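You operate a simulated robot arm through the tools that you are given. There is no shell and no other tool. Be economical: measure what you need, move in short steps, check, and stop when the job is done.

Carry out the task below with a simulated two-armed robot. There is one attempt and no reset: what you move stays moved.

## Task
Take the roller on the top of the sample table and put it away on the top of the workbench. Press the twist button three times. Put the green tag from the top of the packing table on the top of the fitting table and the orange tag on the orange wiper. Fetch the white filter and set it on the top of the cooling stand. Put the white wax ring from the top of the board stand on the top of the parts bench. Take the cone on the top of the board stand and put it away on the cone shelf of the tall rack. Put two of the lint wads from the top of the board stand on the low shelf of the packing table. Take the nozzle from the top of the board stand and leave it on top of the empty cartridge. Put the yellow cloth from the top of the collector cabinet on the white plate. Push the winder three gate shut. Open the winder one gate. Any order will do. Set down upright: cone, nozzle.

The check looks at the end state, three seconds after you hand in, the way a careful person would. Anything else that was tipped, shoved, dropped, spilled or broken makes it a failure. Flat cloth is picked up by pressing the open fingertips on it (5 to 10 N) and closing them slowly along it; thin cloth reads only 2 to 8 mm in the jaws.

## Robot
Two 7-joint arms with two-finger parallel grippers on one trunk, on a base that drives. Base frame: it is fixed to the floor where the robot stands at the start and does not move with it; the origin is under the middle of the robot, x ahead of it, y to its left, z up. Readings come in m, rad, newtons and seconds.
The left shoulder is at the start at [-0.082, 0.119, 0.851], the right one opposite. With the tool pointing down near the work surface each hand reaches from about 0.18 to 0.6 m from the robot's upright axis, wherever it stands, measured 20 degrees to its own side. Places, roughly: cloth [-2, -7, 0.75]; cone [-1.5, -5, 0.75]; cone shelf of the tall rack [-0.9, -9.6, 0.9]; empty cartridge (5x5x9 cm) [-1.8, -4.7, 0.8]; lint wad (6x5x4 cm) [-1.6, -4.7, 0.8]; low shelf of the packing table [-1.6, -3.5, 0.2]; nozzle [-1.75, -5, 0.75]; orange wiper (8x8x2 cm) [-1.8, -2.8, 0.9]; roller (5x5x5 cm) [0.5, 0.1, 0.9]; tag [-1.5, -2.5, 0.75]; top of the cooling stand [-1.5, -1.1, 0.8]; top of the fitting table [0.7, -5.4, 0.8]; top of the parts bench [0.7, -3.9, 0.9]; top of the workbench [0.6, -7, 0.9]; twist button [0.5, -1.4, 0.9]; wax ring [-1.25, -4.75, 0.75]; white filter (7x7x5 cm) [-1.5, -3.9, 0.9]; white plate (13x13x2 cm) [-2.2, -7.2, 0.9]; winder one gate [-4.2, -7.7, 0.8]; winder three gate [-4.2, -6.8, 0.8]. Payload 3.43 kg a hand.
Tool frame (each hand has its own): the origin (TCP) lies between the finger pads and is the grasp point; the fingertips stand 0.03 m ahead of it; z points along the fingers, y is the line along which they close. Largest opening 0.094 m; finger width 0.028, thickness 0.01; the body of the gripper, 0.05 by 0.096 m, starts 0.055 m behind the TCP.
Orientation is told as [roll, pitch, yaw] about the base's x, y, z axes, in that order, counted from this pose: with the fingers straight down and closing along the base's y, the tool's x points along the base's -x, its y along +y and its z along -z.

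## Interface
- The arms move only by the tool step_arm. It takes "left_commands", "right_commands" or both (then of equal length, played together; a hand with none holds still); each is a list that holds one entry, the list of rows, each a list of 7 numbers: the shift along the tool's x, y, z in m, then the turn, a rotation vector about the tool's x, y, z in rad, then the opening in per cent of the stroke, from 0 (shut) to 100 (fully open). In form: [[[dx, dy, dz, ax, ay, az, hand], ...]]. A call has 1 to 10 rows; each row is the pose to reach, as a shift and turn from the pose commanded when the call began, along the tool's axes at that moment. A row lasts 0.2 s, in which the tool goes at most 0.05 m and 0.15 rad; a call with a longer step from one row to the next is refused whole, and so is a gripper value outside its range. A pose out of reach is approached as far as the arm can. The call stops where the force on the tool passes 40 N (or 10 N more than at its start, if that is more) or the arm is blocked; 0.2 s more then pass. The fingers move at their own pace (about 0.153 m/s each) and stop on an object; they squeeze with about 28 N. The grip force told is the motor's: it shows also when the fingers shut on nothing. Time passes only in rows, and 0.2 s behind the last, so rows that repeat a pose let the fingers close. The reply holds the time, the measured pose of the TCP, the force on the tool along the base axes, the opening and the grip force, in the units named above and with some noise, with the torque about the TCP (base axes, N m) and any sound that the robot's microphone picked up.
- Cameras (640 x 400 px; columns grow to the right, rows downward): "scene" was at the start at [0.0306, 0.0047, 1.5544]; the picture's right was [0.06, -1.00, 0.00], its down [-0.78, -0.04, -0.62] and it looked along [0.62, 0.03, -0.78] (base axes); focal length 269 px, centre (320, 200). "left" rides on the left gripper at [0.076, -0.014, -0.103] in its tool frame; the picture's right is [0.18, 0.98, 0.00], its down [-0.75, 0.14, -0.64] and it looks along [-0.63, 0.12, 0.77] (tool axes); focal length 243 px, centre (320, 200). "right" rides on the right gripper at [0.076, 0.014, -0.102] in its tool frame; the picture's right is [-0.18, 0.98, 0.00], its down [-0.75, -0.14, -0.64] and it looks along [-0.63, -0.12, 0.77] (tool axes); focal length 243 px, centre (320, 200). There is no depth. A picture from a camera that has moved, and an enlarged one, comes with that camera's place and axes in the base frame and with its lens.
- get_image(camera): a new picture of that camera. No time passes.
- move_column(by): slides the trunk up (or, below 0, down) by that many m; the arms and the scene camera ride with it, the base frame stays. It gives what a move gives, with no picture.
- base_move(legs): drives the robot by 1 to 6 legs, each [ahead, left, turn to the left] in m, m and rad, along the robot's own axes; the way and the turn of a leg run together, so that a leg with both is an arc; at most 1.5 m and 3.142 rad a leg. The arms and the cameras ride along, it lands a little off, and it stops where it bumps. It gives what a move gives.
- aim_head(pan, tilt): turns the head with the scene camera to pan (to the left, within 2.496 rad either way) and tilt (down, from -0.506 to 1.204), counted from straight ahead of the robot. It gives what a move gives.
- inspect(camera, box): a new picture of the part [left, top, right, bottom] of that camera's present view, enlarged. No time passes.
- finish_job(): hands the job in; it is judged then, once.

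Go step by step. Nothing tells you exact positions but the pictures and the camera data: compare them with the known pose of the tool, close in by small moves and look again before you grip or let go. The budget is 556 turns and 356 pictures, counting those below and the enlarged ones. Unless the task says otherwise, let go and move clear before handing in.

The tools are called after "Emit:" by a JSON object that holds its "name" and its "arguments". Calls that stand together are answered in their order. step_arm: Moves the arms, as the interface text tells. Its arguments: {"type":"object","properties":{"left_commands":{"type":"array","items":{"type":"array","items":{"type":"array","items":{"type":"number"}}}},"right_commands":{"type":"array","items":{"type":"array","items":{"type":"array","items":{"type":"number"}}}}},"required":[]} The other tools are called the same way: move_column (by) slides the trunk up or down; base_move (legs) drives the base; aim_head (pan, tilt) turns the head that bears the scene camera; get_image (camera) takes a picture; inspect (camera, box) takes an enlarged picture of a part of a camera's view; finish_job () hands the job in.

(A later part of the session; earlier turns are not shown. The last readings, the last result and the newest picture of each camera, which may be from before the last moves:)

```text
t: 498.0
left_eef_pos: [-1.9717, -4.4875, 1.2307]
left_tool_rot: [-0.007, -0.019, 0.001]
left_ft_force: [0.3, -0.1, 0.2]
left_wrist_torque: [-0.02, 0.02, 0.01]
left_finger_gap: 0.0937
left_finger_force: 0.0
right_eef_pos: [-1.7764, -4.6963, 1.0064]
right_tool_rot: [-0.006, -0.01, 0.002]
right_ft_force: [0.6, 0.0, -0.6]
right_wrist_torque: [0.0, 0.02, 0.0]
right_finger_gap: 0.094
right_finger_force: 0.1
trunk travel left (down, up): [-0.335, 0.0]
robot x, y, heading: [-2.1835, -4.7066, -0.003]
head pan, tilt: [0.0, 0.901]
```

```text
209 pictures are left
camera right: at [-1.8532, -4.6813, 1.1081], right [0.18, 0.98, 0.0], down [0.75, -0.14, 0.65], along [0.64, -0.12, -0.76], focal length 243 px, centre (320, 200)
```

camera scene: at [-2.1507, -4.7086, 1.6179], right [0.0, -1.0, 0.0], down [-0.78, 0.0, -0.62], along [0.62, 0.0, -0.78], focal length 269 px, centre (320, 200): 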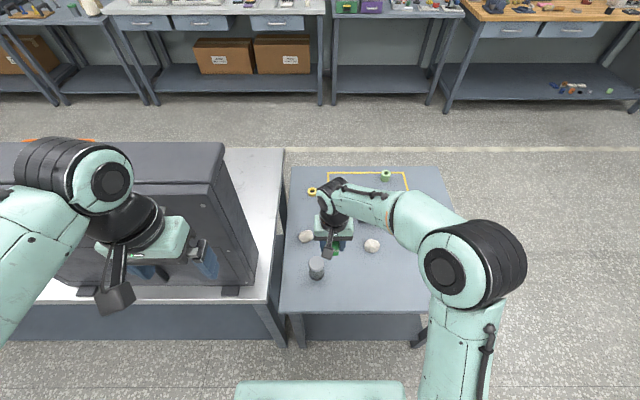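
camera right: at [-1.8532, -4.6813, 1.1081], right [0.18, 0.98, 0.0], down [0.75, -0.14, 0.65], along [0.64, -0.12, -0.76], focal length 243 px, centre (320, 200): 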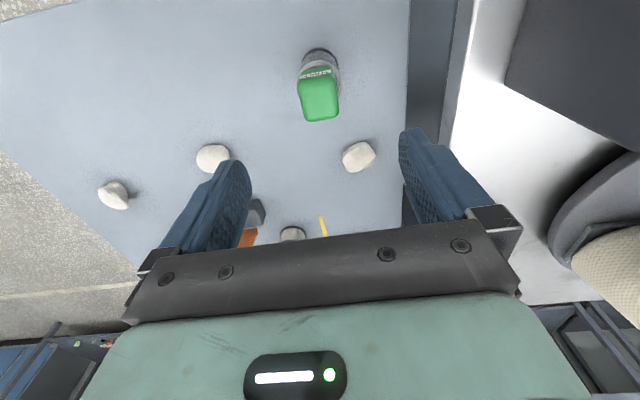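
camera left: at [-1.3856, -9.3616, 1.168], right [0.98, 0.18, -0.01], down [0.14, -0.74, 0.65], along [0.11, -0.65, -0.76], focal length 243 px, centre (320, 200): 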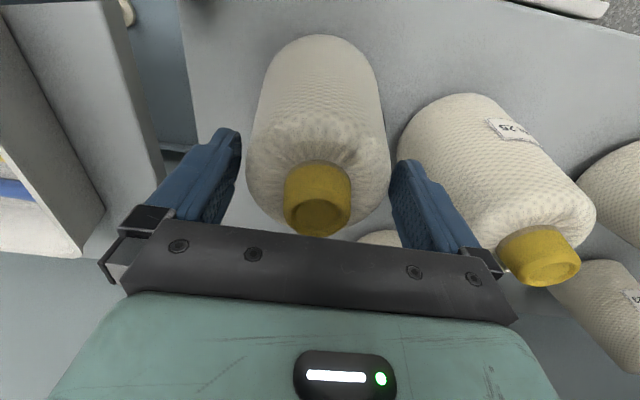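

The nozzle sits upright on the cartridge. Next the lint wads: I'll retract, shift right and take wad A (right hand) and wad B (left hand), both clear of the cartridge.

Emit:
{"name": "step_arm", "arguments": {"right_commands": [[[0, 0, -0.04, 0, 0, 0, 100], [0, -0.01, -0.08, 0, 0, 0, 100], [0.03, -0.04, -0.1, 0, 0, 0, 100], [0.06, -0.08, -0.1, 0, 0, 0, 100], [0.09, -0.12, -0.1, 0, 0, 0, 100], [0.1, -0.16, -0.1, 0, 0, 0, 100]]]}}

Emit:
{"name": "base_move", "arguments": {"legs": [[0, -0.22, 0], [0.06, 0, 0]]}}

Emit:
{"name": "get_image", "arguments": {"camera": "scene"}}

Emit:
{"name": "get_image", "arguments": {"camera": "right"}}

```text
t: 499.4
left_eef_pos: [-1.9716, -4.4874, 1.2313]
left_tool_rot: [-0.006, -0.02, -0.003]
left_ft_force: [0.4, 0.3, 1.0]
left_wrist_torque: [-0.01, -0.02, 0.01]
left_finger_gap: 0.0938
left_finger_force: 0.0
right_eef_pos: [-1.878, -4.8572, 1.1046]
right_tool_rot: [-0.005, -0.01, -0.001]
right_ft_force: [-0.1, -0.3, 0.0]
right_wrist_torque: [-0.02, 0.02, -0.01]
right_finger_gap: 0.0942
right_finger_force: 0.1
trunk travel left (down, up): [-0.335, 0.0]
robot x, y, heading: [-2.1781, -4.7058, -0.006]
head pan, tilt: [0.0, 0.901]
```

```text
t: 502.4
left_eef_pos: [-1.9595, -4.7051, 1.2318]
left_tool_rot: [-0.008, -0.017, 0.0]
left_ft_force: [1.1, 0.2, -0.1]
left_wrist_torque: [0.01, -0.01, -0.05]
left_finger_gap: 0.0941
left_finger_force: 0.0
right_eef_pos: [-1.865, -5.0747, 1.1052]
right_tool_rot: [-0.006, -0.01, 0.001]
right_ft_force: [0.1, 0.0, 0.8]
right_wrist_torque: [0.0, 0.03, 0.0]
right_finger_gap: 0.094
right_finger_force: 0.1
trunk travel left (down, up): [-0.335, 0.0]
robot x, y, heading: [-2.1724, -4.9257, -0.001]
head pan, tilt: [0.0, 0.901]
stopped in leg 2: the robot was blocked; the commanded pose is now the measured one
```

```text
208 pictures are left
camera scene: at [-2.1387, -4.9274, 1.618], right [0.0, -1.0, 0.0], down [-0.78, 0.0, -0.62], along [0.62, 0.0, -0.78], focal length 269 px, centre (320, 200)
```

scene: 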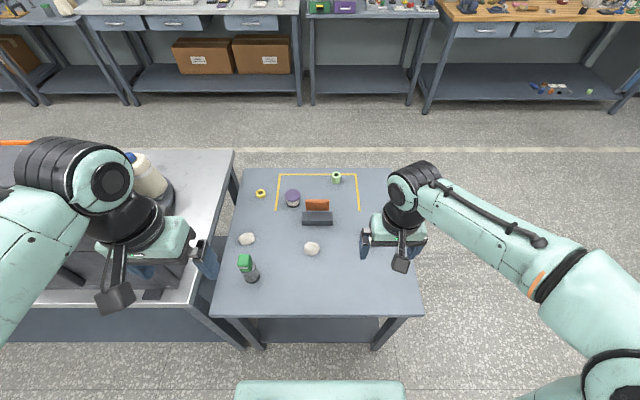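

```text
207 pictures are left
camera right: at [-1.9415, -5.0591, 1.2072], right [0.18, 0.98, -0.01], down [0.75, -0.14, 0.65], along [0.64, -0.12, -0.76], focal length 243 px, centre (320, 200)
```

right: 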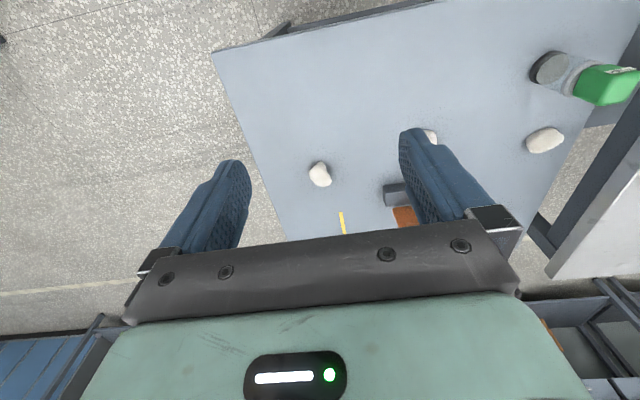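

The base touched the stand (no further). Wad A is at [-1.643, -5.115]. Move the right hand over it.

Emit:
{"name": "step_arm", "arguments": {"right_commands": [[[-0.028, -0.005, 0.02, 0, 0, 0, 100], [-0.056, -0.01, 0.04, 0, 0, 0, 100], [-0.084, -0.015, 0.07, 0, 0, 0, 100], [-0.112, -0.02, 0.1, 0, 0, 0, 100], [-0.14, -0.025, 0.13, 0, 0, 0, 100], [-0.168, -0.03, 0.16, 0, 0, 0, 100], [-0.196, -0.035, 0.19, 0, 0, 0, 100], [-0.222, -0.04, 0.22, 0, 0, 0, 100]]]}}

Emit:
{"name": "get_image", "arguments": {"camera": "right"}}

```text
t: 504.1
left_eef_pos: [-1.9611, -4.7052, 1.2306]
left_tool_rot: [-0.006, -0.017, 0.001]
left_ft_force: [0.0, 0.2, -0.1]
left_wrist_torque: [0.0, 0.02, 0.01]
left_finger_gap: 0.094
left_finger_force: 0.1
right_eef_pos: [-1.6414, -5.1146, 0.8889]
right_tool_rot: [-0.006, -0.011, 0.001]
right_ft_force: [-0.2, -0.4, -0.3]
right_wrist_torque: [-0.04, -0.01, 0.03]
right_finger_gap: 0.0941
right_finger_force: 0.0
trunk travel left (down, up): [-0.335, 0.0]
robot x, y, heading: [-2.1687, -4.9275, -0.005]
head pan, tilt: [0.0, 0.901]
```

```text
206 pictures are left
camera right: at [-1.7182, -5.1, 0.9903], right [0.18, 0.98, 0.0], down [0.75, -0.14, 0.65], along [0.64, -0.12, -0.76], focal length 243 px, centre (320, 200)
```

right: 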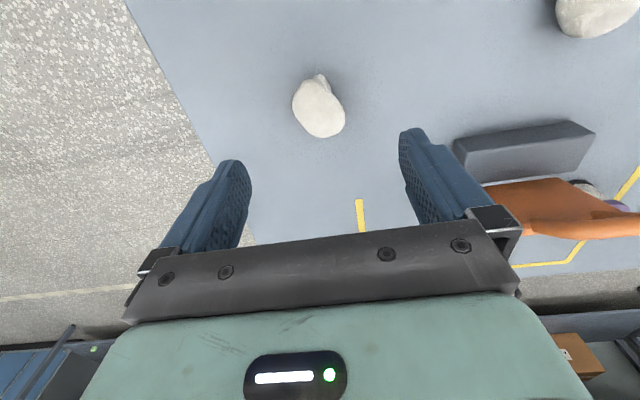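

Well centred. Descend and grip the wad.

Emit:
{"name": "step_arm", "arguments": {"right_commands": [[[-0.003, 0, 0.04, 0, 0, 0, 100], [-0.003, 0, 0.08, 0, 0, 0, 100], [-0.003, 0, 0.105, 0, 0, 0, 100], [-0.003, 0, 0.113, 0, 0, 0, 100], [-0.003, 0, 0.113, 0, 0, 0, 70], [-0.003, 0, 0.113, 0, 0, 0, 40], [-0.003, 0, 0.113, 0, 0, 0, 20], [-0.003, 0, 0.113, 0, 0, 0, 5], [-0.003, 0, 0.113, 0, 0, 0, 5]]]}}

Emit:
{"name": "get_image", "arguments": {"camera": "right"}}

```text
t: 506.1
left_eef_pos: [-1.961, -4.7051, 1.2308]
left_tool_rot: [-0.007, -0.018, 0.0]
left_ft_force: [0.3, -1.0, 0.6]
left_wrist_torque: [0.01, 0.01, 0.03]
left_finger_gap: 0.0938
left_finger_force: 0.1
right_eef_pos: [-1.639, -5.1154, 0.7736]
right_tool_rot: [-0.007, -0.011, 0.001]
right_ft_force: [0.2, 0.4, -0.2]
right_wrist_torque: [0.02, 0.03, 0.03]
right_finger_gap: 0.0407
right_finger_force: 28.0
trunk travel left (down, up): [-0.335, 0.0]
robot x, y, heading: [-2.1736, -4.9294, -0.002]
head pan, tilt: [0.0, 0.901]
```

```text
205 pictures are left
camera right: at [-1.7153, -5.1002, 0.8769], right [0.18, 0.98, 0.0], down [0.75, -0.14, 0.65], along [0.64, -0.12, -0.76], focal length 243 px, centre (320, 200)
```

right: 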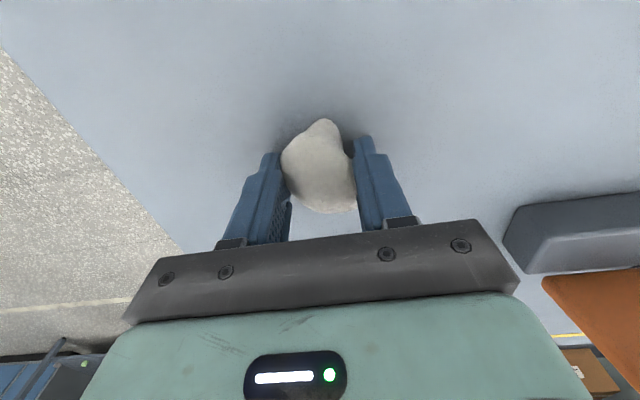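

Wad A held. I'll lift it back out and bring the left hand over toward wad B near [-1.67, -4.90].

Emit:
{"name": "step_arm", "arguments": {"left_commands": [[[0, -0.03, 0, 0, 0, 0, 100], [0, -0.06, 0, 0, 0, 0, 100], [0, -0.09, 0, 0, 0, 0, 100], [0, -0.12, 0, 0, 0, 0, 100], [0, -0.15, 0, 0, 0, 0, 100], [-0.02, -0.18, 0.02, 0, 0, 0, 100], [-0.05, -0.195, 0.05, 0, 0, 0, 100], [-0.08, -0.195, 0.08, 0, 0, 0, 100], [-0.11, -0.195, 0.11, 0, 0, 0, 100], [-0.14, -0.195, 0.14, 0, 0, 0, 100]]], "right_commands": [[[0, 0, -0.04, 0, 0, 0, 5], [0, 0, -0.08, 0, 0, 0, 5], [0, 0, -0.12, 0, 0, 0, 5], [0.04, -0.01, -0.15, 0, 0, 0, 5], [0.08, -0.02, -0.18, 0, 0, 0, 5], [0.12, -0.03, -0.21, 0, 0, 0, 5], [0.16, -0.04, -0.24, 0, 0, 0, 5], [0.2, -0.05, -0.27, 0, 0, 0, 5], [0.24, -0.06, -0.3, 0, 0, 0, 5], [0.27, -0.06, -0.32, 0, 0, 0, 5]]]}}

Emit:
{"name": "step_arm", "arguments": {"left_commands": [[[-0.03, 0, 0.03, 0, 0, 0, 100], [-0.06, 0, 0.06, 0, 0, 0, 100], [-0.09, 0, 0.09, 0, 0, 0, 100], [-0.12, 0, 0.12, 0, 0, 0, 100], [-0.15, 0, 0.15, 0, 0, 0, 100], [-0.15, 0, 0.19, 0, 0, 0, 100]]]}}

Emit:
{"name": "get_image", "arguments": {"camera": "left"}}

```text
refused: row 4 steps farther than a row can; nothing moved
```

```text
t: 507.6
left_eef_pos: [-1.8082, -4.7057, 1.0446]
left_tool_rot: [-0.008, -0.017, 0.0]
left_ft_force: [-0.4, 1.0, 0.7]
left_wrist_torque: [-0.02, 0.0, -0.02]
left_finger_gap: 0.0943
left_finger_force: 0.0
right_eef_pos: [-1.6381, -5.1151, 0.7741]
right_tool_rot: [-0.006, -0.01, 0.002]
right_ft_force: [-0.2, -0.1, 0.7]
right_wrist_torque: [0.01, 0.0, 0.01]
right_finger_gap: 0.0403
right_finger_force: 28.4
trunk travel left (down, up): [-0.335, 0.0]
robot x, y, heading: [-2.1686, -4.9251, -0.002]
head pan, tilt: [0.0, 0.901]
```

```text
204 pictures are left
camera left: at [-1.8869, -4.7196, 1.1457], right [-0.18, 0.98, -0.01], down [0.74, 0.15, 0.66], along [0.65, 0.11, -0.76], focal length 243 px, centre (320, 200)
```

left: 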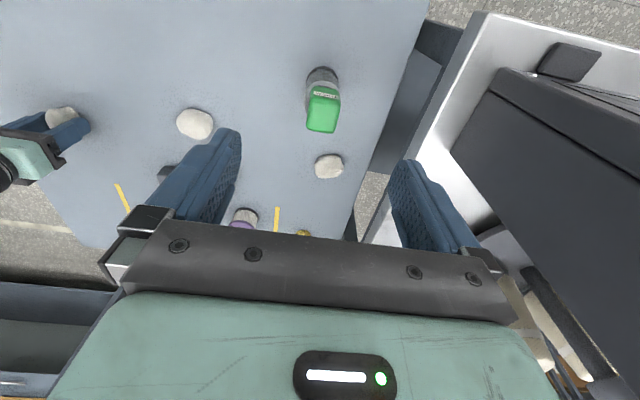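

The first call was refused again (row too long), but nothing was touched. I'll redo with shorter steps.

Emit:
{"name": "step_arm", "arguments": {"left_commands": [[[0, -0.03, 0, 0, 0, 0, 100], [0, -0.06, 0, 0, 0, 0, 100], [0, -0.09, 0, 0, 0, 0, 100], [0, -0.12, 0, 0, 0, 0, 100], [-0.02, -0.15, 0, 0, 0, 0, 100], [-0.04, -0.18, 0, 0, 0, 0, 100], [-0.07, -0.195, 0.02, 0, 0, 0, 100], [-0.1, -0.195, 0.05, 0, 0, 0, 100], [-0.12, -0.195, 0.08, 0, 0, 0, 100], [-0.135, -0.195, 0.11, 0, 0, 0, 100]]], "right_commands": [[[0, 0, -0.04, 0, 0, 0, 5], [0, 0, -0.08, 0, 0, 0, 5], [0, 0, -0.12, 0, 0, 0, 5], [0.03, -0.01, -0.15, 0, 0, 0, 5], [0.06, -0.02, -0.18, 0, 0, 0, 5], [0.09, -0.03, -0.21, 0, 0, 0, 5], [0.12, -0.04, -0.24, 0, 0, 0, 5], [0.15, -0.05, -0.27, 0, 0, 0, 5], [0.18, -0.06, -0.3, 0, 0, 0, 5], [0.21, -0.06, -0.32, 0, 0, 0, 5]]]}}

Emit:
{"name": "get_image", "arguments": {"camera": "left"}}

```text
t: 509.8
left_eef_pos: [-1.6718, -4.9014, 0.9387]
left_tool_rot: [-0.006, -0.019, 0.0]
left_ft_force: [0.1, 0.6, 0.1]
left_wrist_torque: [-0.02, -0.01, -0.02]
left_finger_gap: 0.0941
left_finger_force: 0.0
right_eef_pos: [-1.8534, -5.1745, 1.0925]
right_tool_rot: [-0.007, -0.008, 0.006]
right_ft_force: [0.2, 0.8, -0.2]
right_wrist_torque: [-0.01, 0.01, -0.04]
right_finger_gap: 0.04
right_finger_force: 27.9
trunk travel left (down, up): [-0.335, 0.0]
robot x, y, heading: [-2.1707, -4.9291, -0.004]
head pan, tilt: [0.0, 0.901]
```

```text
203 pictures are left
camera left: at [-1.7508, -4.9162, 1.0397], right [-0.18, 0.98, -0.01], down [0.74, 0.15, 0.65], along [0.65, 0.11, -0.76], focal length 243 px, centre (320, 200)
```

left: 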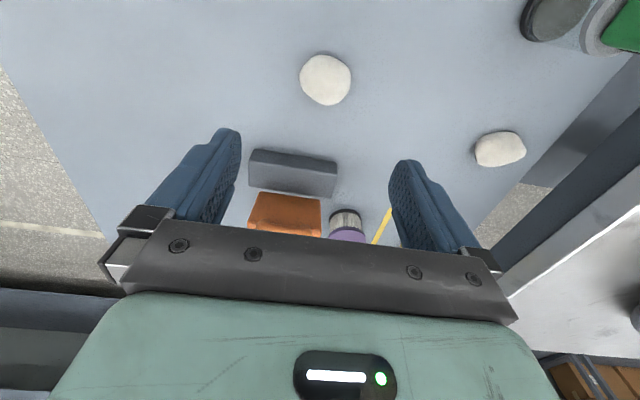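

Wad B is at [-1.68, -4.902], clear of the orange clip. Descend and grip.

Emit:
{"name": "step_arm", "arguments": {"left_commands": [[[0.008, 0, 0.04, 0, 0, 0, 100], [0.008, 0, 0.08, 0, 0, 0, 100], [0.008, 0, 0.12, 0, 0, 0, 100], [0.008, 0, 0.15, 0, 0, 0, 100], [0.008, 0, 0.163, 0, 0, 0, 100], [0.008, 0, 0.163, 0, 0, 0, 70], [0.008, 0, 0.163, 0, 0, 0, 40], [0.008, 0, 0.163, 0, 0, 0, 15], [0.008, 0, 0.163, 0, 0, 0, 5], [0.008, 0, 0.163, 0, 0, 0, 5]]]}}

Emit:
{"name": "get_image", "arguments": {"camera": "left"}}

```text
t: 511.9
left_eef_pos: [-1.6774, -4.9026, 0.7739]
left_tool_rot: [-0.006, -0.017, 0.0]
left_ft_force: [0.5, 0.4, 0.6]
left_wrist_torque: [-0.04, 0.0, 0.0]
left_finger_gap: 0.0492
left_finger_force: 28.4
right_eef_pos: [-1.8518, -5.1746, 1.0928]
right_tool_rot: [-0.007, -0.01, 0.002]
right_ft_force: [0.8, -0.5, 0.2]
right_wrist_torque: [-0.01, -0.01, -0.02]
right_finger_gap: 0.0406
right_finger_force: 28.0
trunk travel left (down, up): [-0.335, 0.0]
robot x, y, heading: [-2.1696, -4.9245, -0.001]
head pan, tilt: [0.0, 0.901]
```

```text
202 pictures are left
camera left: at [-1.7559, -4.9173, 0.8757], right [-0.18, 0.98, -0.01], down [0.74, 0.15, 0.65], along [0.64, 0.11, -0.76], focal length 243 px, centre (320, 200)
```

left: 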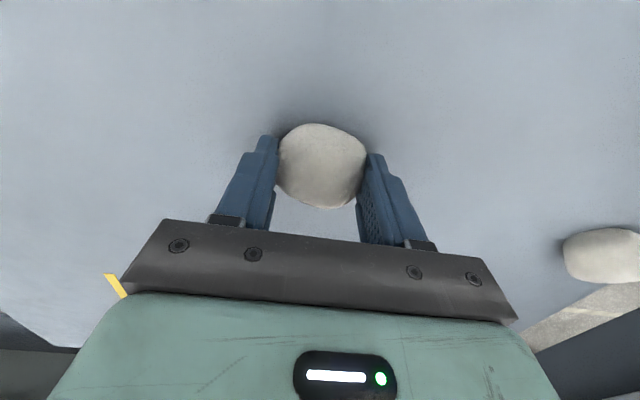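

Wad B held. Lift it out, then back off and drive along to the packing table's back side to see its low shelf.

Emit:
{"name": "step_arm", "arguments": {"left_commands": [[[0, 0, -0.04, 0, 0, 0, 5], [0, 0, -0.08, 0, 0, 0, 5], [0, 0, -0.12, 0, 0, 0, 5], [0, 0, -0.16, 0, 0, 0, 5], [0.03, 0, -0.19, 0, 0, 0, 5], [0.06, 0.01, -0.22, 0, 0, 0, 5], [0.1, 0.02, -0.24, 0, 0, 0, 5], [0.14, 0.03, -0.26, 0, 0, 0, 5], [0.18, 0.04, -0.28, 0, 0, 0, 5], [0.22, 0.05, -0.3, 0, 0, 0, 5]]]}}

Emit:
{"name": "base_move", "arguments": {"legs": [[-0.35, 0, 0], [0, 1.3, 0]]}}

Emit:
{"name": "aim_head", "arguments": {"pan": 0, "tilt": 0.75}}

Emit:
{"name": "get_image", "arguments": {"camera": "scene"}}

```text
t: 514.1
left_eef_pos: [-1.9022, -4.85, 1.0694]
left_tool_rot: [-0.006, -0.02, 0.001]
left_ft_force: [-1.4, 0.1, 0.3]
left_wrist_torque: [-0.02, -0.02, -0.03]
left_finger_gap: 0.049
left_finger_force: 28.1
right_eef_pos: [-1.8534, -5.173, 1.0929]
right_tool_rot: [-0.008, -0.01, 0.001]
right_ft_force: [-0.3, 0.3, -0.1]
right_wrist_torque: [0.03, -0.03, -0.04]
right_finger_gap: 0.0406
right_finger_force: 28.4
trunk travel left (down, up): [-0.335, 0.0]
robot x, y, heading: [-2.172, -4.9283, -0.007]
head pan, tilt: [0.0, 0.901]
```

```text
t: 527.5
left_eef_pos: [-2.2422, -3.5645, 1.0697]
left_tool_rot: [-0.007, -0.018, -0.009]
left_ft_force: [-0.9, 0.1, 0.3]
left_wrist_torque: [0.01, -0.02, 0.01]
left_finger_gap: 0.0484
left_finger_force: 28.3
right_eef_pos: [-2.1934, -3.8864, 1.0931]
right_tool_rot: [-0.007, -0.011, -0.007]
right_ft_force: [0.2, -0.3, -0.2]
right_wrist_torque: [0.03, 0.03, 0.0]
right_finger_gap: 0.0409
right_finger_force: 28.0
trunk travel left (down, up): [-0.335, 0.0]
robot x, y, heading: [-2.5112, -3.6361, -0.011]
head pan, tilt: [0.0, 0.901]
```

```text
t: 528.2
left_eef_pos: [-2.2422, -3.5637, 1.0704]
left_tool_rot: [-0.007, -0.018, -0.007]
left_ft_force: [0.2, -0.4, 0.5]
left_wrist_torque: [0.0, -0.02, -0.01]
left_finger_gap: 0.0487
left_finger_force: 28.9
right_eef_pos: [-2.1943, -3.8872, 1.0923]
right_tool_rot: [-0.007, -0.008, -0.006]
right_ft_force: [-0.1, 0.0, -0.1]
right_wrist_torque: [0.01, 0.02, 0.0]
right_finger_gap: 0.0407
right_finger_force: 28.3
trunk travel left (down, up): [-0.335, 0.0]
robot x, y, heading: [-2.512, -3.638, -0.011]
head pan, tilt: [0.0, 0.75]
```

```text
201 pictures are left
camera scene: at [-2.4743, -3.6384, 1.6298], right [-0.01, -1.0, 0.0], down [-0.68, 0.01, -0.73], along [0.73, -0.01, -0.68], focal length 269 px, centre (320, 200)
```

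scene: 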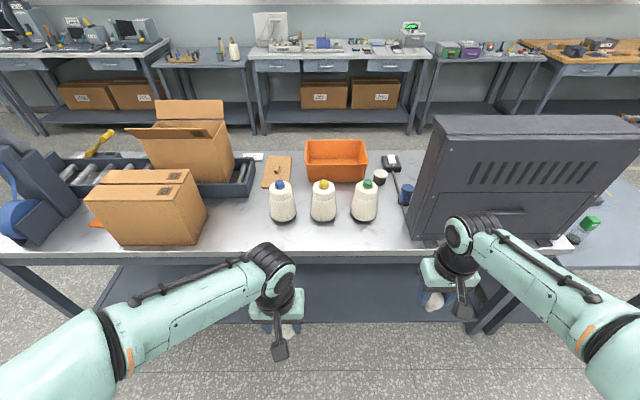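

The low shelf is visible (z≈0.25, back edge x≈-1.9). I'll lower the trunk and both hands, then drive in so the hands go under the tabletop.

Emit:
{"name": "move_column", "arguments": {"by": -0.33}}

Emit:
{"name": "step_arm", "arguments": {"left_commands": [[[-0.01, 0, 0.04, 0, 0, 0, 5], [-0.02, 0, 0.08, 0, 0, 0, 5], [-0.03, 0, 0.12, 0, 0, 0, 5], [-0.04, 0, 0.16, 0, 0, 0, 5], [-0.05, 0, 0.2, 0, 0, 0, 5], [-0.06, 0, 0.24, 0, 0, 0, 5], [-0.07, 0, 0.28, 0, 0, 0, 5], [-0.08, 0, 0.32, 0, 0, 0, 5], [-0.09, 0, 0.36, 0, 0, 0, 5]]], "right_commands": [[[-0.005, 0, 0.04, 0, 0, 0, 5], [-0.01, 0, 0.08, 0, 0, 0, 5], [-0.015, 0, 0.12, 0, 0, 0, 5], [-0.02, 0, 0.16, 0, 0, 0, 5], [-0.025, 0, 0.2, 0, 0, 0, 5], [-0.03, 0, 0.24, 0, 0, 0, 5], [-0.035, 0, 0.28, 0, 0, 0, 5], [-0.04, 0, 0.32, 0, 0, 0, 5], [-0.04, 0, 0.36, 0, 0, 0, 5]]]}}

Emit:
{"name": "get_image", "arguments": {"camera": "left"}}

Emit:
{"name": "get_image", "arguments": {"camera": "scene"}}

```text
t: 531.5
left_eef_pos: [-2.2417, -3.5638, 0.7399]
left_tool_rot: [-0.007, -0.02, -0.008]
left_ft_force: [-0.3, -0.2, 0.1]
left_wrist_torque: [-0.04, 0.01, 0.0]
left_finger_gap: 0.0488
left_finger_force: 28.4
right_eef_pos: [-2.1947, -3.8868, 0.7624]
right_tool_rot: [-0.007, -0.011, -0.004]
right_ft_force: [-0.3, -0.1, 0.1]
right_wrist_torque: [-0.03, -0.01, 0.01]
right_finger_gap: 0.0408
right_finger_force: 27.8
trunk travel left (down, up): [-0.005, 0.33]
robot x, y, heading: [-2.5088, -3.6443, -0.006]
head pan, tilt: [0.0, 0.75]
```

```text
t: 533.5
left_eef_pos: [-2.1445, -3.5687, 0.3808]
left_tool_rot: [-0.007, -0.019, -0.006]
left_ft_force: [0.7, -0.2, 0.4]
left_wrist_torque: [-0.01, 0.01, 0.02]
left_finger_gap: 0.0487
left_finger_force: 28.2
right_eef_pos: [-2.1503, -3.8916, 0.4023]
right_tool_rot: [-0.008, -0.011, -0.006]
right_ft_force: [0.5, 0.4, 0.0]
right_wrist_torque: [-0.01, 0.0, 0.01]
right_finger_gap: 0.0413
right_finger_force: 27.9
trunk travel left (down, up): [-0.005, 0.33]
robot x, y, heading: [-2.5117, -3.6375, -0.008]
head pan, tilt: [0.0, 0.75]
```

```text
200 pictures are left
camera left: at [-2.2238, -3.5823, 0.4809], right [-0.18, 0.98, -0.01], down [0.74, 0.14, 0.66], along [0.65, 0.11, -0.76], focal length 243 px, centre (320, 200)
```

left: 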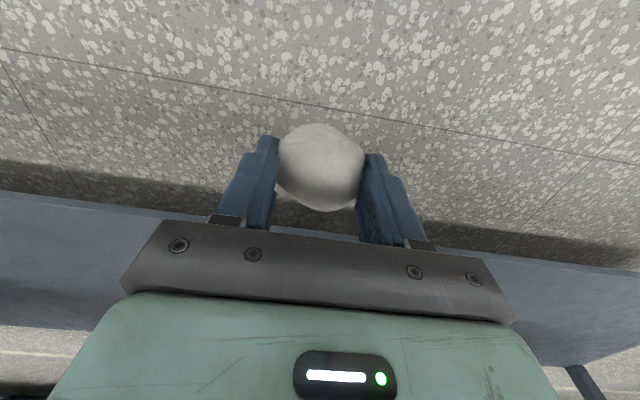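

```text
199 pictures are left
camera scene: at [-2.4244, -3.6389, 1.2927], right [-0.01, -1.0, 0.0], down [-0.68, 0.01, -0.73], along [0.73, -0.01, -0.68], focal length 269 px, centre (320, 200)
```

scene: 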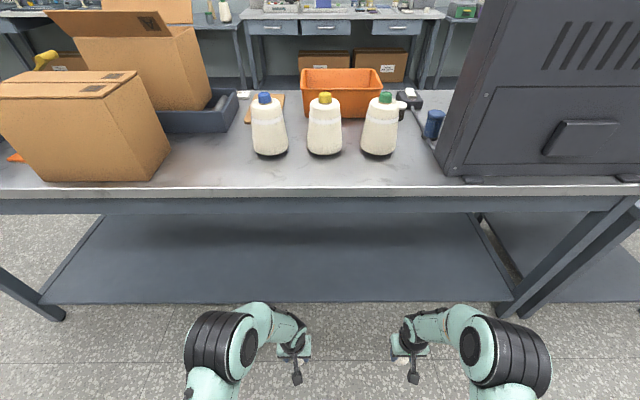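

The shelf top is near z≈0.18 with its edge at x≈-1.88. I'll extend the arms 10 cm, then drive in 22 cm so the hands end up just inside the shelf edge.

Emit:
{"name": "step_arm", "arguments": {"left_commands": [[[-0.03, 0, 0.01, 0, 0, 0, 5], [-0.06, 0, 0.02, 0, 0, 0, 5], [-0.1, 0, 0.03, 0, 0, 0, 5]]], "right_commands": [[[-0.03, 0, 0.02, 0, 0, 0, 5], [-0.06, 0, 0.04, 0, 0, 0, 5], [-0.1, 0, 0.05, 0, 0, 0, 5]]]}}

Emit:
{"name": "base_move", "arguments": {"legs": [[0.15, 0, 0]]}}

Emit:
{"name": "get_image", "arguments": {"camera": "left"}}

Emit:
{"name": "get_image", "arguments": {"camera": "scene"}}

```text
t: 534.3
left_eef_pos: [-2.0456, -3.569, 0.3522]
left_tool_rot: [-0.006, -0.018, -0.006]
left_ft_force: [0.1, -0.2, -0.9]
left_wrist_torque: [-0.03, 0.01, -0.01]
left_finger_gap: 0.0486
left_finger_force: 28.1
right_eef_pos: [-2.0511, -3.8919, 0.3544]
right_tool_rot: [-0.008, -0.009, -0.005]
right_ft_force: [0.2, 0.2, -0.3]
right_wrist_torque: [0.01, -0.04, -0.04]
right_finger_gap: 0.0408
right_finger_force: 27.7
trunk travel left (down, up): [-0.005, 0.33]
robot x, y, heading: [-2.5107, -3.6404, -0.01]
head pan, tilt: [0.0, 0.75]
```

```text
t: 535.7
left_eef_pos: [-1.896, -3.5698, 0.3515]
left_tool_rot: [-0.007, -0.018, -0.005]
left_ft_force: [0.0, 0.4, -0.9]
left_wrist_torque: [0.0, 0.03, 0.01]
left_finger_gap: 0.0484
left_finger_force: 27.8
right_eef_pos: [-1.9001, -3.8923, 0.3534]
right_tool_rot: [-0.007, -0.009, -0.004]
right_ft_force: [-0.2, 1.0, -0.4]
right_wrist_torque: [-0.01, 0.02, 0.02]
right_finger_gap: 0.0409
right_finger_force: 28.3
trunk travel left (down, up): [-0.005, 0.33]
robot x, y, heading: [-2.3646, -3.6419, -0.004]
head pan, tilt: [0.0, 0.75]
```

```text
198 pictures are left
camera left: at [-1.9736, -3.5842, 0.4537], right [-0.18, 0.98, -0.01], down [0.74, 0.14, 0.65], along [0.65, 0.11, -0.76], focal length 243 px, centre (320, 200)
```

left: 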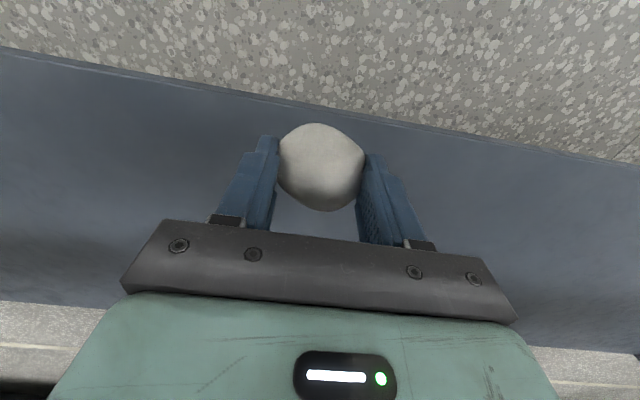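

```text
197 pictures are left
camera scene: at [-2.2741, -3.64, 1.2927], right [-0.01, -1.0, 0.0], down [-0.68, 0.01, -0.73], along [0.73, -0.01, -0.68], focal length 269 px, centre (320, 200)
```

scene: 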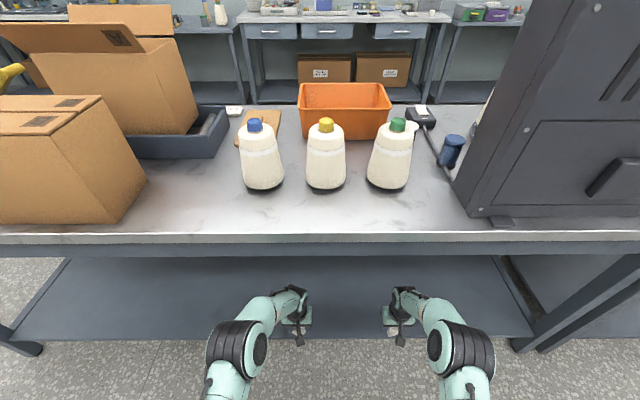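

Emit:
{"name": "base_move", "arguments": {"legs": [[0.07, 0, 0]]}}

Emit:
{"name": "step_arm", "arguments": {"left_commands": [[[-0.025, 0, 0.03, 0, 0, 0, 5], [-0.03, 0, 0.07, 0, 0, 0, 5], [-0.03, 0, 0.1, 0, 0, 0, 5], [-0.03, 0, 0.118, 0, 0, 0, 5]]], "right_commands": [[[-0.025, 0, 0.03, 0, 0, 0, 5], [-0.03, 0, 0.07, 0, 0, 0, 5], [-0.03, 0, 0.1, 0, 0, 0, 5], [-0.03, 0, 0.118, 0, 0, 0, 5]]]}}

Emit:
{"name": "get_image", "arguments": {"camera": "left"}}

Emit:
{"name": "get_image", "arguments": {"camera": "right"}}

```text
t: 536.7
left_eef_pos: [-1.8252, -3.5699, 0.3524]
left_tool_rot: [-0.008, -0.018, -0.004]
left_ft_force: [-0.1, -0.2, -0.7]
left_wrist_torque: [-0.01, 0.01, -0.02]
left_finger_gap: 0.0483
left_finger_force: 28.2
right_eef_pos: [-1.8305, -3.8924, 0.3541]
right_tool_rot: [-0.008, -0.008, -0.004]
right_ft_force: [0.1, 0.1, 1.0]
right_wrist_torque: [0.01, 0.03, -0.04]
right_finger_gap: 0.0409
right_finger_force: 27.9
trunk travel left (down, up): [-0.005, 0.33]
robot x, y, heading: [-2.292, -3.6409, -0.006]
head pan, tilt: [0.0, 0.75]
```

```text
t: 537.7
left_eef_pos: [-1.8016, -3.5674, 0.2369]
left_tool_rot: [-0.008, -0.017, -0.006]
left_ft_force: [-0.1, 0.1, -0.7]
left_wrist_torque: [0.02, -0.01, -0.01]
left_finger_gap: 0.0485
left_finger_force: 28.1
left hand out of reach, approached as far as the arm can: row 4
right_eef_pos: [-1.8021, -3.8928, 0.2383]
right_tool_rot: [-0.006, -0.01, -0.005]
right_ft_force: [0.6, 0.1, 0.3]
right_wrist_torque: [-0.03, -0.01, 0.0]
right_finger_gap: 0.0409
right_finger_force: 27.9
right hand out of reach, approached as far as the arm can: row 4
trunk travel left (down, up): [-0.005, 0.33]
robot x, y, heading: [-2.2921, -3.6396, -0.005]
head pan, tilt: [0.0, 0.75]
```

```text
196 pictures are left
camera left: at [-1.881, -3.5812, 0.3393], right [-0.18, 0.98, -0.01], down [0.74, 0.14, 0.65], along [0.64, 0.11, -0.76], focal length 243 px, centre (320, 200)
```

left: 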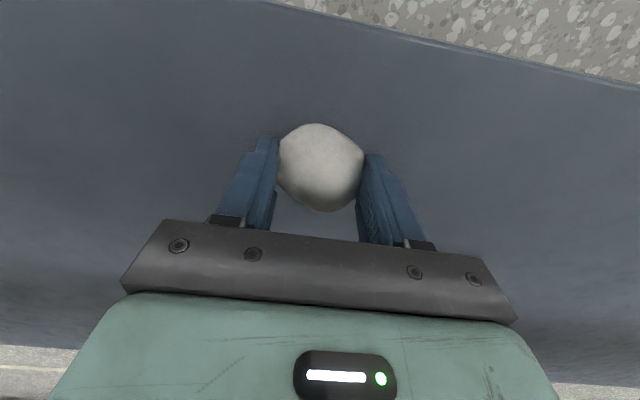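

```text
195 pictures are left
camera right: at [-1.8796, -3.8778, 0.3401], right [0.19, 0.98, 0.0], down [0.75, -0.14, 0.65], along [0.64, -0.13, -0.76], focal length 243 px, centre (320, 200)
```

right: 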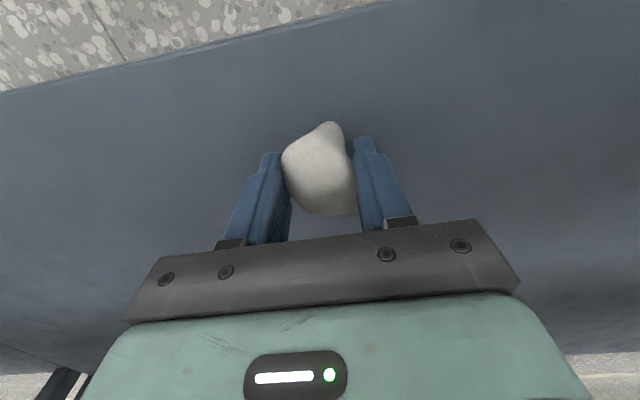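

Both wads are over the shelf, at the arms' reach limit. I'll move the base 6 cm closer and lower until contact.

Emit:
{"name": "base_move", "arguments": {"legs": [[0.06, 0, 0]]}}

Emit:
{"name": "step_arm", "arguments": {"left_commands": [[[0.02, 0, 0.0, 0, 0, 0, 5], [0.04, 0, 0.008, 0, 0, 0, 5], [0.04, 0, 0.014, 0, 0, 0, 5], [0.04, 0, 0.02, 0, 0, 0, 5]]], "right_commands": [[[0.02, 0, 0.0, 0, 0, 0, 5], [0.04, 0, 0.008, 0, 0, 0, 5], [0.04, 0, 0.014, 0, 0, 0, 5], [0.04, 0, 0.02, 0, 0, 0, 5]]]}}

```text
t: 538.6
left_eef_pos: [-1.7418, -3.5689, 0.2379]
left_tool_rot: [-0.008, -0.019, -0.005]
left_ft_force: [-0.1, 0.0, 0.4]
left_wrist_torque: [0.0, -0.04, -0.02]
left_finger_gap: 0.0487
left_finger_force: 28.5
right_eef_pos: [-1.7421, -3.8934, 0.2386]
right_tool_rot: [-0.006, -0.009, -0.004]
right_ft_force: [-0.1, -0.1, -0.8]
right_wrist_torque: [0.01, -0.05, 0.0]
right_finger_gap: 0.0409
right_finger_force: 27.9
trunk travel left (down, up): [-0.005, 0.33]
robot x, y, heading: [-2.2319, -3.643, -0.008]
head pan, tilt: [0.0, 0.75]
```

```text
t: 539.6
left_eef_pos: [-1.7809, -3.5681, 0.2181]
left_tool_rot: [-0.007, -0.021, -0.008]
left_ft_force: [0.0, -0.9, -0.3]
left_wrist_torque: [0.0, 0.03, 0.02]
left_finger_gap: 0.0486
left_finger_force: 28.7
right_eef_pos: [-1.783, -3.8943, 0.2178]
right_tool_rot: [-0.006, -0.012, -0.006]
right_ft_force: [-0.4, 0.1, -0.6]
right_wrist_torque: [0.02, -0.04, -0.01]
right_finger_gap: 0.0408
right_finger_force: 28.0
trunk travel left (down, up): [-0.005, 0.33]
robot x, y, heading: [-2.2304, -3.6388, -0.011]
head pan, tilt: [0.0, 0.75]
```

Emit:
{"name": "step_arm", "arguments": {"left_commands": [[[0, 0, 0.005, 0, 0, 0, 5], [0, 0, 0.01, 0, 0, 0, 5], [0, 0, 0.014, 0, 0, 0, 5]]], "right_commands": [[[0, 0, 0.005, 0, 0, 0, 5], [0, 0, 0.01, 0, 0, 0, 5], [0, 0, 0.014, 0, 0, 0, 5]]]}}

```text
t: 540.4
left_eef_pos: [-1.7798, -3.5688, 0.2112]
left_tool_rot: [-0.009, -0.019, -0.004]
left_ft_force: [-6.9, 2.4, 17.8]
left_wrist_torque: [-0.01, 0.29, 0.02]
left_finger_gap: 0.0486
left_finger_force: 27.9
right_eef_pos: [-1.7802, -3.8937, 0.2112]
right_tool_rot: [-0.008, -0.015, -0.003]
right_ft_force: [-7.9, 1.6, 18.2]
right_wrist_torque: [0.04, 0.17, 0.03]
right_finger_gap: 0.0415
right_finger_force: 27.7
trunk travel left (down, up): [-0.005, 0.33]
robot x, y, heading: [-2.2338, -3.6389, -0.002]
head pan, tilt: [0.0, 0.75]
stopped in row 3 (left hand): the force on the tool passed its limit at 48 N (the readings are from after the stop); the commanded pose is now the measured one
```

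Both touched the shelf. Open and lift both hands.

Emit:
{"name": "step_arm", "arguments": {"left_commands": [[[0, 0, -0.002, 0, 0, 0, 60], [0, 0, -0.002, 0, 0, 0, 80], [0, 0, -0.002, 0, 0, 0, 100], [0, 0, -0.03, 0, 0, 0, 100], [0, 0, -0.07, 0, 0, 0, 100], [0, 0, -0.11, 0, 0, 0, 100]]], "right_commands": [[[0, 0, -0.002, 0, 0, 0, 60], [0, 0, -0.002, 0, 0, 0, 80], [0, 0, -0.002, 0, 0, 0, 100], [0, 0, -0.03, 0, 0, 0, 100], [0, 0, -0.07, 0, 0, 0, 100], [0, 0, -0.11, 0, 0, 0, 100]]]}}

Emit:
{"name": "get_image", "arguments": {"camera": "left"}}

Emit:
{"name": "get_image", "arguments": {"camera": "right"}}

```text
t: 541.8
left_eef_pos: [-1.7825, -3.5669, 0.319]
left_tool_rot: [-0.008, -0.018, -0.004]
left_ft_force: [-0.3, 0.8, 0.4]
left_wrist_torque: [0.01, 0.0, 0.01]
left_finger_gap: 0.0938
left_finger_force: 0.1
right_eef_pos: [-1.782, -3.8927, 0.3187]
right_tool_rot: [-0.006, -0.012, -0.003]
right_ft_force: [-0.4, -0.4, 0.2]
right_wrist_torque: [-0.01, 0.02, 0.03]
right_finger_gap: 0.0939
right_finger_force: 0.0
trunk travel left (down, up): [-0.005, 0.33]
robot x, y, heading: [-2.2307, -3.6435, -0.004]
head pan, tilt: [0.0, 0.75]
```

```text
194 pictures are left
camera left: at [-1.8617, -3.5812, 0.4209], right [-0.18, 0.98, -0.01], down [0.74, 0.14, 0.65], along [0.65, 0.11, -0.76], focal length 243 px, centre (320, 200)
```

left: 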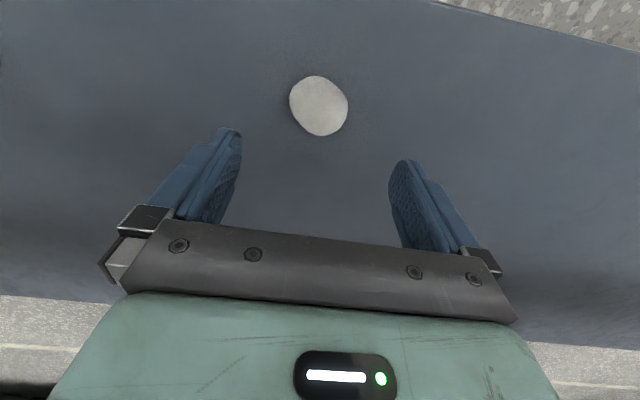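

```text
193 pictures are left
camera right: at [-1.8597, -3.8774, 0.4208], right [0.19, 0.98, -0.01], down [0.75, -0.14, 0.65], along [0.64, -0.13, -0.76], focal length 243 px, centre (320, 200)
```

right: 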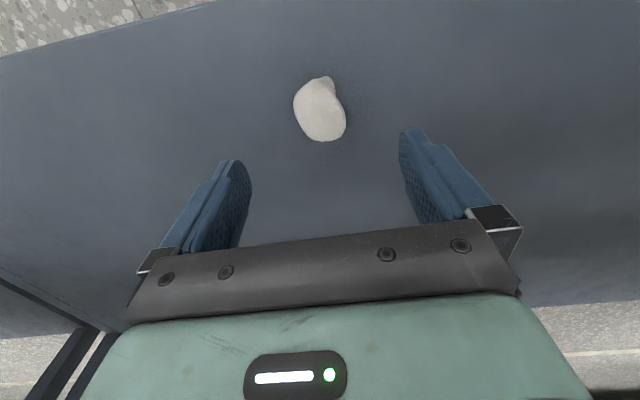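

Both wads are on the low shelf. Back out, raise up, and look toward the other end of the packing table for the tags and wiper.

Emit:
{"name": "base_move", "arguments": {"legs": [[-0.4, 0, 0]]}}

Emit:
{"name": "move_column", "arguments": {"by": 0.33}}

Emit:
{"name": "step_arm", "arguments": {"left_commands": [[[0.02, 0, -0.045, 0, 0, 0, 100], [0.04, 0, -0.09, 0, 0, 0, 100], [0.06, 0, -0.135, 0, 0, 0, 100], [0.08, 0, -0.18, 0, 0, 0, 100], [0.1, 0, -0.225, 0, 0, 0, 100], [0.12, 0, -0.27, 0, 0, 0, 100], [0.14, 0, -0.315, 0, 0, 0, 100], [0.16, 0.01, -0.36, 0, 0, 0, 100], [0.17, 0.02, -0.405, 0, 0, 0, 100], [0.18, 0.04, -0.44, 0, 0, 0, 100]]], "right_commands": [[[0.02, 0, -0.045, 0, 0, 0, 100], [0.04, 0, -0.09, 0, 0, 0, 100], [0.06, 0, -0.135, 0, 0, 0, 100], [0.08, 0, -0.18, 0, 0, 0, 100], [0.1, 0, -0.225, 0, 0, 0, 100], [0.12, 0, -0.27, 0, 0, 0, 100], [0.14, 0, -0.315, 0, 0, 0, 100], [0.16, -0.01, -0.36, 0, 0, 0, 100], [0.17, -0.02, -0.405, 0, 0, 0, 100], [0.18, -0.03, -0.44, 0, 0, 0, 100]]]}}

Emit:
{"name": "aim_head", "arguments": {"pan": 0.6, "tilt": 0.6}}

Emit:
{"name": "get_image", "arguments": {"camera": "scene"}}

```text
t: 544.3
left_eef_pos: [-2.1808, -3.5639, 0.319]
left_tool_rot: [-0.007, -0.019, -0.005]
left_ft_force: [0.6, -0.9, 0.0]
left_wrist_torque: [0.0, -0.02, -0.02]
left_finger_gap: 0.0939
left_finger_force: 0.1
right_eef_pos: [-2.1813, -3.89, 0.3189]
right_tool_rot: [-0.009, -0.015, -0.005]
right_ft_force: [1.1, -0.1, -0.4]
right_wrist_torque: [0.02, 0.04, 0.0]
right_finger_gap: 0.0941
right_finger_force: 0.0
trunk travel left (down, up): [-0.005, 0.33]
robot x, y, heading: [-2.6284, -3.6378, -0.011]
head pan, tilt: [0.0, 0.75]
```

```text
t: 547.5
left_eef_pos: [-2.1818, -3.5645, 0.649]
left_tool_rot: [-0.006, -0.02, -0.005]
left_ft_force: [-0.2, -0.2, 0.6]
left_wrist_torque: [0.0, -0.02, -0.02]
left_finger_gap: 0.0942
left_finger_force: 0.1
right_eef_pos: [-2.1817, -3.8918, 0.649]
right_tool_rot: [-0.009, -0.014, -0.005]
right_ft_force: [0.6, 0.3, 0.2]
right_wrist_torque: [-0.02, -0.01, 0.02]
right_finger_gap: 0.0941
right_finger_force: 0.0
trunk travel left (down, up): [-0.335, 0.0]
robot x, y, heading: [-2.6321, -3.633, -0.01]
head pan, tilt: [0.0, 0.75]
```

```text
refused: row 8 steps farther than a row can; nothing moved
```

```text
t: 548.5
left_eef_pos: [-2.1809, -3.5641, 0.6484]
left_tool_rot: [-0.008, -0.02, -0.005]
left_ft_force: [0.4, -0.3, -0.1]
left_wrist_torque: [0.01, -0.01, -0.03]
left_finger_gap: 0.094
left_finger_force: 0.2
right_eef_pos: [-2.18, -3.8906, 0.6484]
right_tool_rot: [-0.01, -0.013, -0.006]
right_ft_force: [-1.1, -1.0, 0.0]
right_wrist_torque: [-0.02, 0.03, -0.01]
right_finger_gap: 0.0939
right_finger_force: 0.1
trunk travel left (down, up): [-0.335, 0.0]
robot x, y, heading: [-2.6289, -3.6386, -0.005]
head pan, tilt: [0.6, 0.6]
```

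```text
192 pictures are left
camera scene: at [-2.6036, -3.5873, 1.6427], right [0.56, -0.83, 0.0], down [-0.47, -0.31, -0.82], along [0.69, 0.46, -0.57], focal length 269 px, centre (320, 200)
```

scene: 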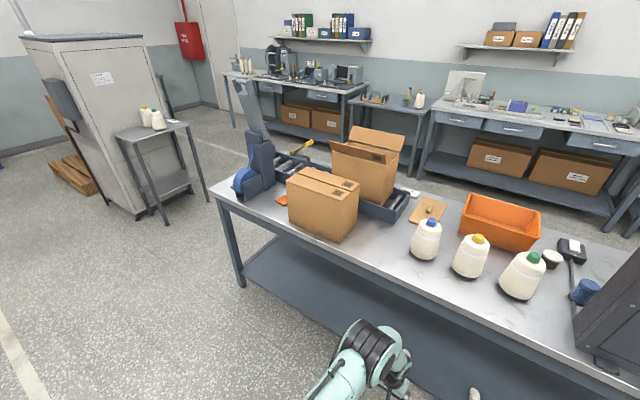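

I see the orange wiper near [-1.78, -2.81] beside the tape machine. Raise the hands first (shorter steps).

Emit:
{"name": "step_arm", "arguments": {"left_commands": [[[0.02, 0, -0.04, 0, 0, 0, 100], [0.04, 0, -0.08, 0, 0, 0, 100], [0.06, 0, -0.12, 0, 0, 0, 100], [0.08, 0, -0.16, 0, 0, 0, 100], [0.1, 0, -0.2, 0, 0, 0, 100], [0.12, 0, -0.24, 0, 0, 0, 100], [0.14, 0, -0.28, 0, 0, 0, 100], [0.16, 0.01, -0.32, 0, 0, 0, 100], [0.17, 0.03, -0.36, 0, 0, 0, 100], [0.18, 0.05, -0.4, 0, 0, 0, 100]]], "right_commands": [[[0.02, 0, -0.04, 0, 0, 0, 100], [0.04, 0, -0.08, 0, 0, 0, 100], [0.06, 0, -0.12, 0, 0, 0, 100], [0.08, 0, -0.16, 0, 0, 0, 100], [0.1, 0, -0.2, 0, 0, 0, 100], [0.12, 0, -0.24, 0, 0, 0, 100], [0.14, 0, -0.28, 0, 0, 0, 100], [0.16, 0, -0.32, 0, 0, 0, 100], [0.17, 0, -0.36, 0, 0, 0, 100], [0.18, 0, -0.4, 0, 0, 0, 100]]]}}

Emit:
{"name": "base_move", "arguments": {"legs": [[0, 1.45, 0]]}}

Emit:
{"name": "aim_head", "arguments": {"pan": -0.35, "tilt": 0.55}}

Emit:
{"name": "get_image", "arguments": {"camera": "scene"}}

```text
t: 550.7
left_eef_pos: [-2.3693, -3.5097, 1.0478]
left_tool_rot: [-0.008, -0.019, -0.007]
left_ft_force: [0.1, -0.9, 0.0]
left_wrist_torque: [0.01, -0.06, 0.0]
left_finger_gap: 0.0939
left_finger_force: 0.0
right_eef_pos: [-2.3675, -3.8871, 1.0473]
right_tool_rot: [-0.008, -0.014, -0.005]
right_ft_force: [-0.3, 0.2, -0.5]
right_wrist_torque: [-0.02, 0.04, 0.03]
right_finger_gap: 0.0939
right_finger_force: 0.1
trunk travel left (down, up): [-0.335, 0.0]
robot x, y, heading: [-2.6322, -3.6346, -0.007]
head pan, tilt: [0.6, 0.6]
```

```text
t: 563.6
left_eef_pos: [-2.3501, -2.0567, 1.047]
left_tool_rot: [-0.005, -0.019, -0.012]
left_ft_force: [-0.8, 0.1, -1.0]
left_wrist_torque: [0.0, -0.01, -0.01]
left_finger_gap: 0.094
left_finger_force: 0.1
right_eef_pos: [-2.3509, -2.4325, 1.047]
right_tool_rot: [-0.007, -0.014, -0.012]
right_ft_force: [-0.6, -0.9, 0.0]
right_wrist_torque: [0.0, -0.02, 0.01]
right_finger_gap: 0.0939
right_finger_force: 0.1
trunk travel left (down, up): [-0.335, 0.0]
robot x, y, heading: [-2.6146, -2.1801, -0.015]
head pan, tilt: [0.6, 0.6]
```

```text
t: 564.9
left_eef_pos: [-2.3504, -2.0577, 1.0454]
left_tool_rot: [-0.007, -0.018, -0.011]
left_ft_force: [0.1, 0.2, -0.4]
left_wrist_torque: [0.0, -0.03, 0.0]
left_finger_gap: 0.094
left_finger_force: 0.1
right_eef_pos: [-2.3508, -2.4331, 1.0475]
right_tool_rot: [-0.008, -0.015, -0.011]
right_ft_force: [-0.1, 0.3, 0.1]
right_wrist_torque: [-0.01, 0.01, -0.01]
right_finger_gap: 0.0938
right_finger_force: 0.1
trunk travel left (down, up): [-0.335, 0.0]
robot x, y, heading: [-2.6134, -2.1856, -0.018]
head pan, tilt: [-0.351, 0.55]
```

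```text
191 pictures are left
camera scene: at [-2.5757, -2.2128, 1.6472], right [-0.36, -0.93, 0.0], down [-0.49, 0.19, -0.85], along [0.8, -0.3, -0.52], focal length 269 px, centre (320, 200)
```

scene: 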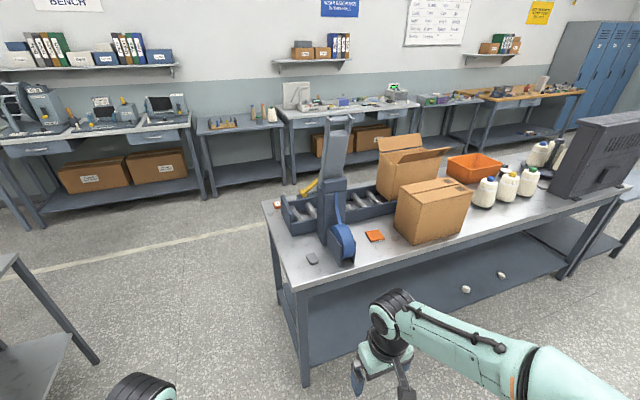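

Emit:
{"name": "inspect", "arguments": {"camera": "scene", "box": [260, 160, 400, 270]}}

```text
3.64 times, centred on (330, 215) of scene
camera zoom: at [-2.5757, -2.2128, 1.6472], right [-0.36, -0.93, 0.0], down [-0.49, 0.19, -0.85], along [0.8, -0.3, -0.52], focal length 977 px, centre (284, 146)
```

zoom: 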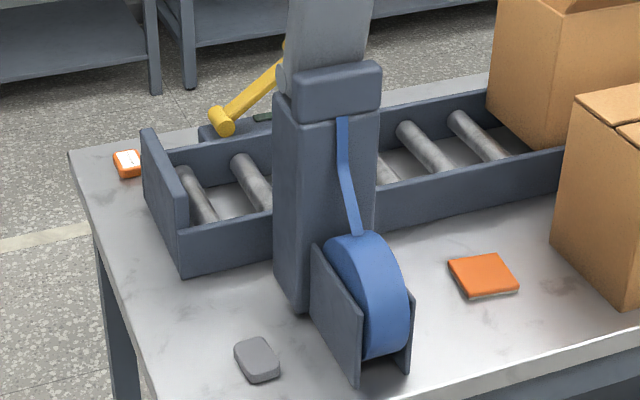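

The orange tag (with white label) is at about [-1.36, -2.42] and a green one near [-1.30, -2.66], both near the table's front side. I'll drive around the +y end to the aisle and face them.

Emit:
{"name": "base_move", "arguments": {"legs": [[0, 0.33, 0.015], [1.4, 0, 0], [0.6, 0, 0], [0, 0, 3.141], [0, 0.65, 0]]}}

Emit:
{"name": "aim_head", "arguments": {"pan": 0, "tilt": 0.65}}

Emit:
{"name": "get_image", "arguments": {"camera": "scene"}}

```text
t: 591.0
left_eef_pos: [-0.844, -2.6104, 1.0458]
left_tool_rot: [-0.008, -0.019, -3.107]
left_ft_force: [-0.9, 0.2, 0.1]
left_wrist_torque: [-0.02, 0.02, 0.0]
left_finger_gap: 0.094
left_finger_force: 0.0
right_eef_pos: [-0.8621, -2.2359, 1.046]
right_tool_rot: [-0.009, -0.015, -3.107]
right_ft_force: [0.3, 0.1, -0.5]
right_wrist_torque: [-0.03, -0.01, 0.01]
right_finger_gap: 0.0941
right_finger_force: 0.1
trunk travel left (down, up): [-0.335, 0.0]
robot x, y, heading: [-0.585, -2.4762, -3.114]
head pan, tilt: [-0.351, 0.55]
```

```text
t: 591.9
left_eef_pos: [-0.8453, -2.6102, 1.0464]
left_tool_rot: [-0.007, -0.017, -3.108]
left_ft_force: [0.2, 0.3, 0.1]
left_wrist_torque: [0.01, 0.0, -0.03]
left_finger_gap: 0.0942
left_finger_force: 0.1
right_eef_pos: [-0.8617, -2.234, 1.0463]
right_tool_rot: [-0.01, -0.014, -3.106]
right_ft_force: [0.5, -1.0, -0.3]
right_wrist_torque: [0.0, 0.02, -0.02]
right_finger_gap: 0.0942
right_finger_force: 0.1
trunk travel left (down, up): [-0.335, 0.0]
robot x, y, heading: [-0.5889, -2.4739, -3.114]
head pan, tilt: [0.0, 0.649]
```

```text
189 pictures are left
camera scene: at [-0.6292, -2.4741, 1.6385], right [-0.03, 1.0, 0.0], down [0.6, 0.02, -0.8], along [-0.8, -0.03, -0.6], focal length 269 px, centre (320, 200)
```

scene: 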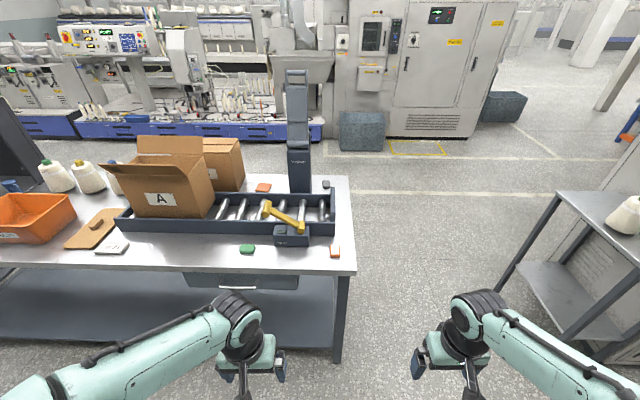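

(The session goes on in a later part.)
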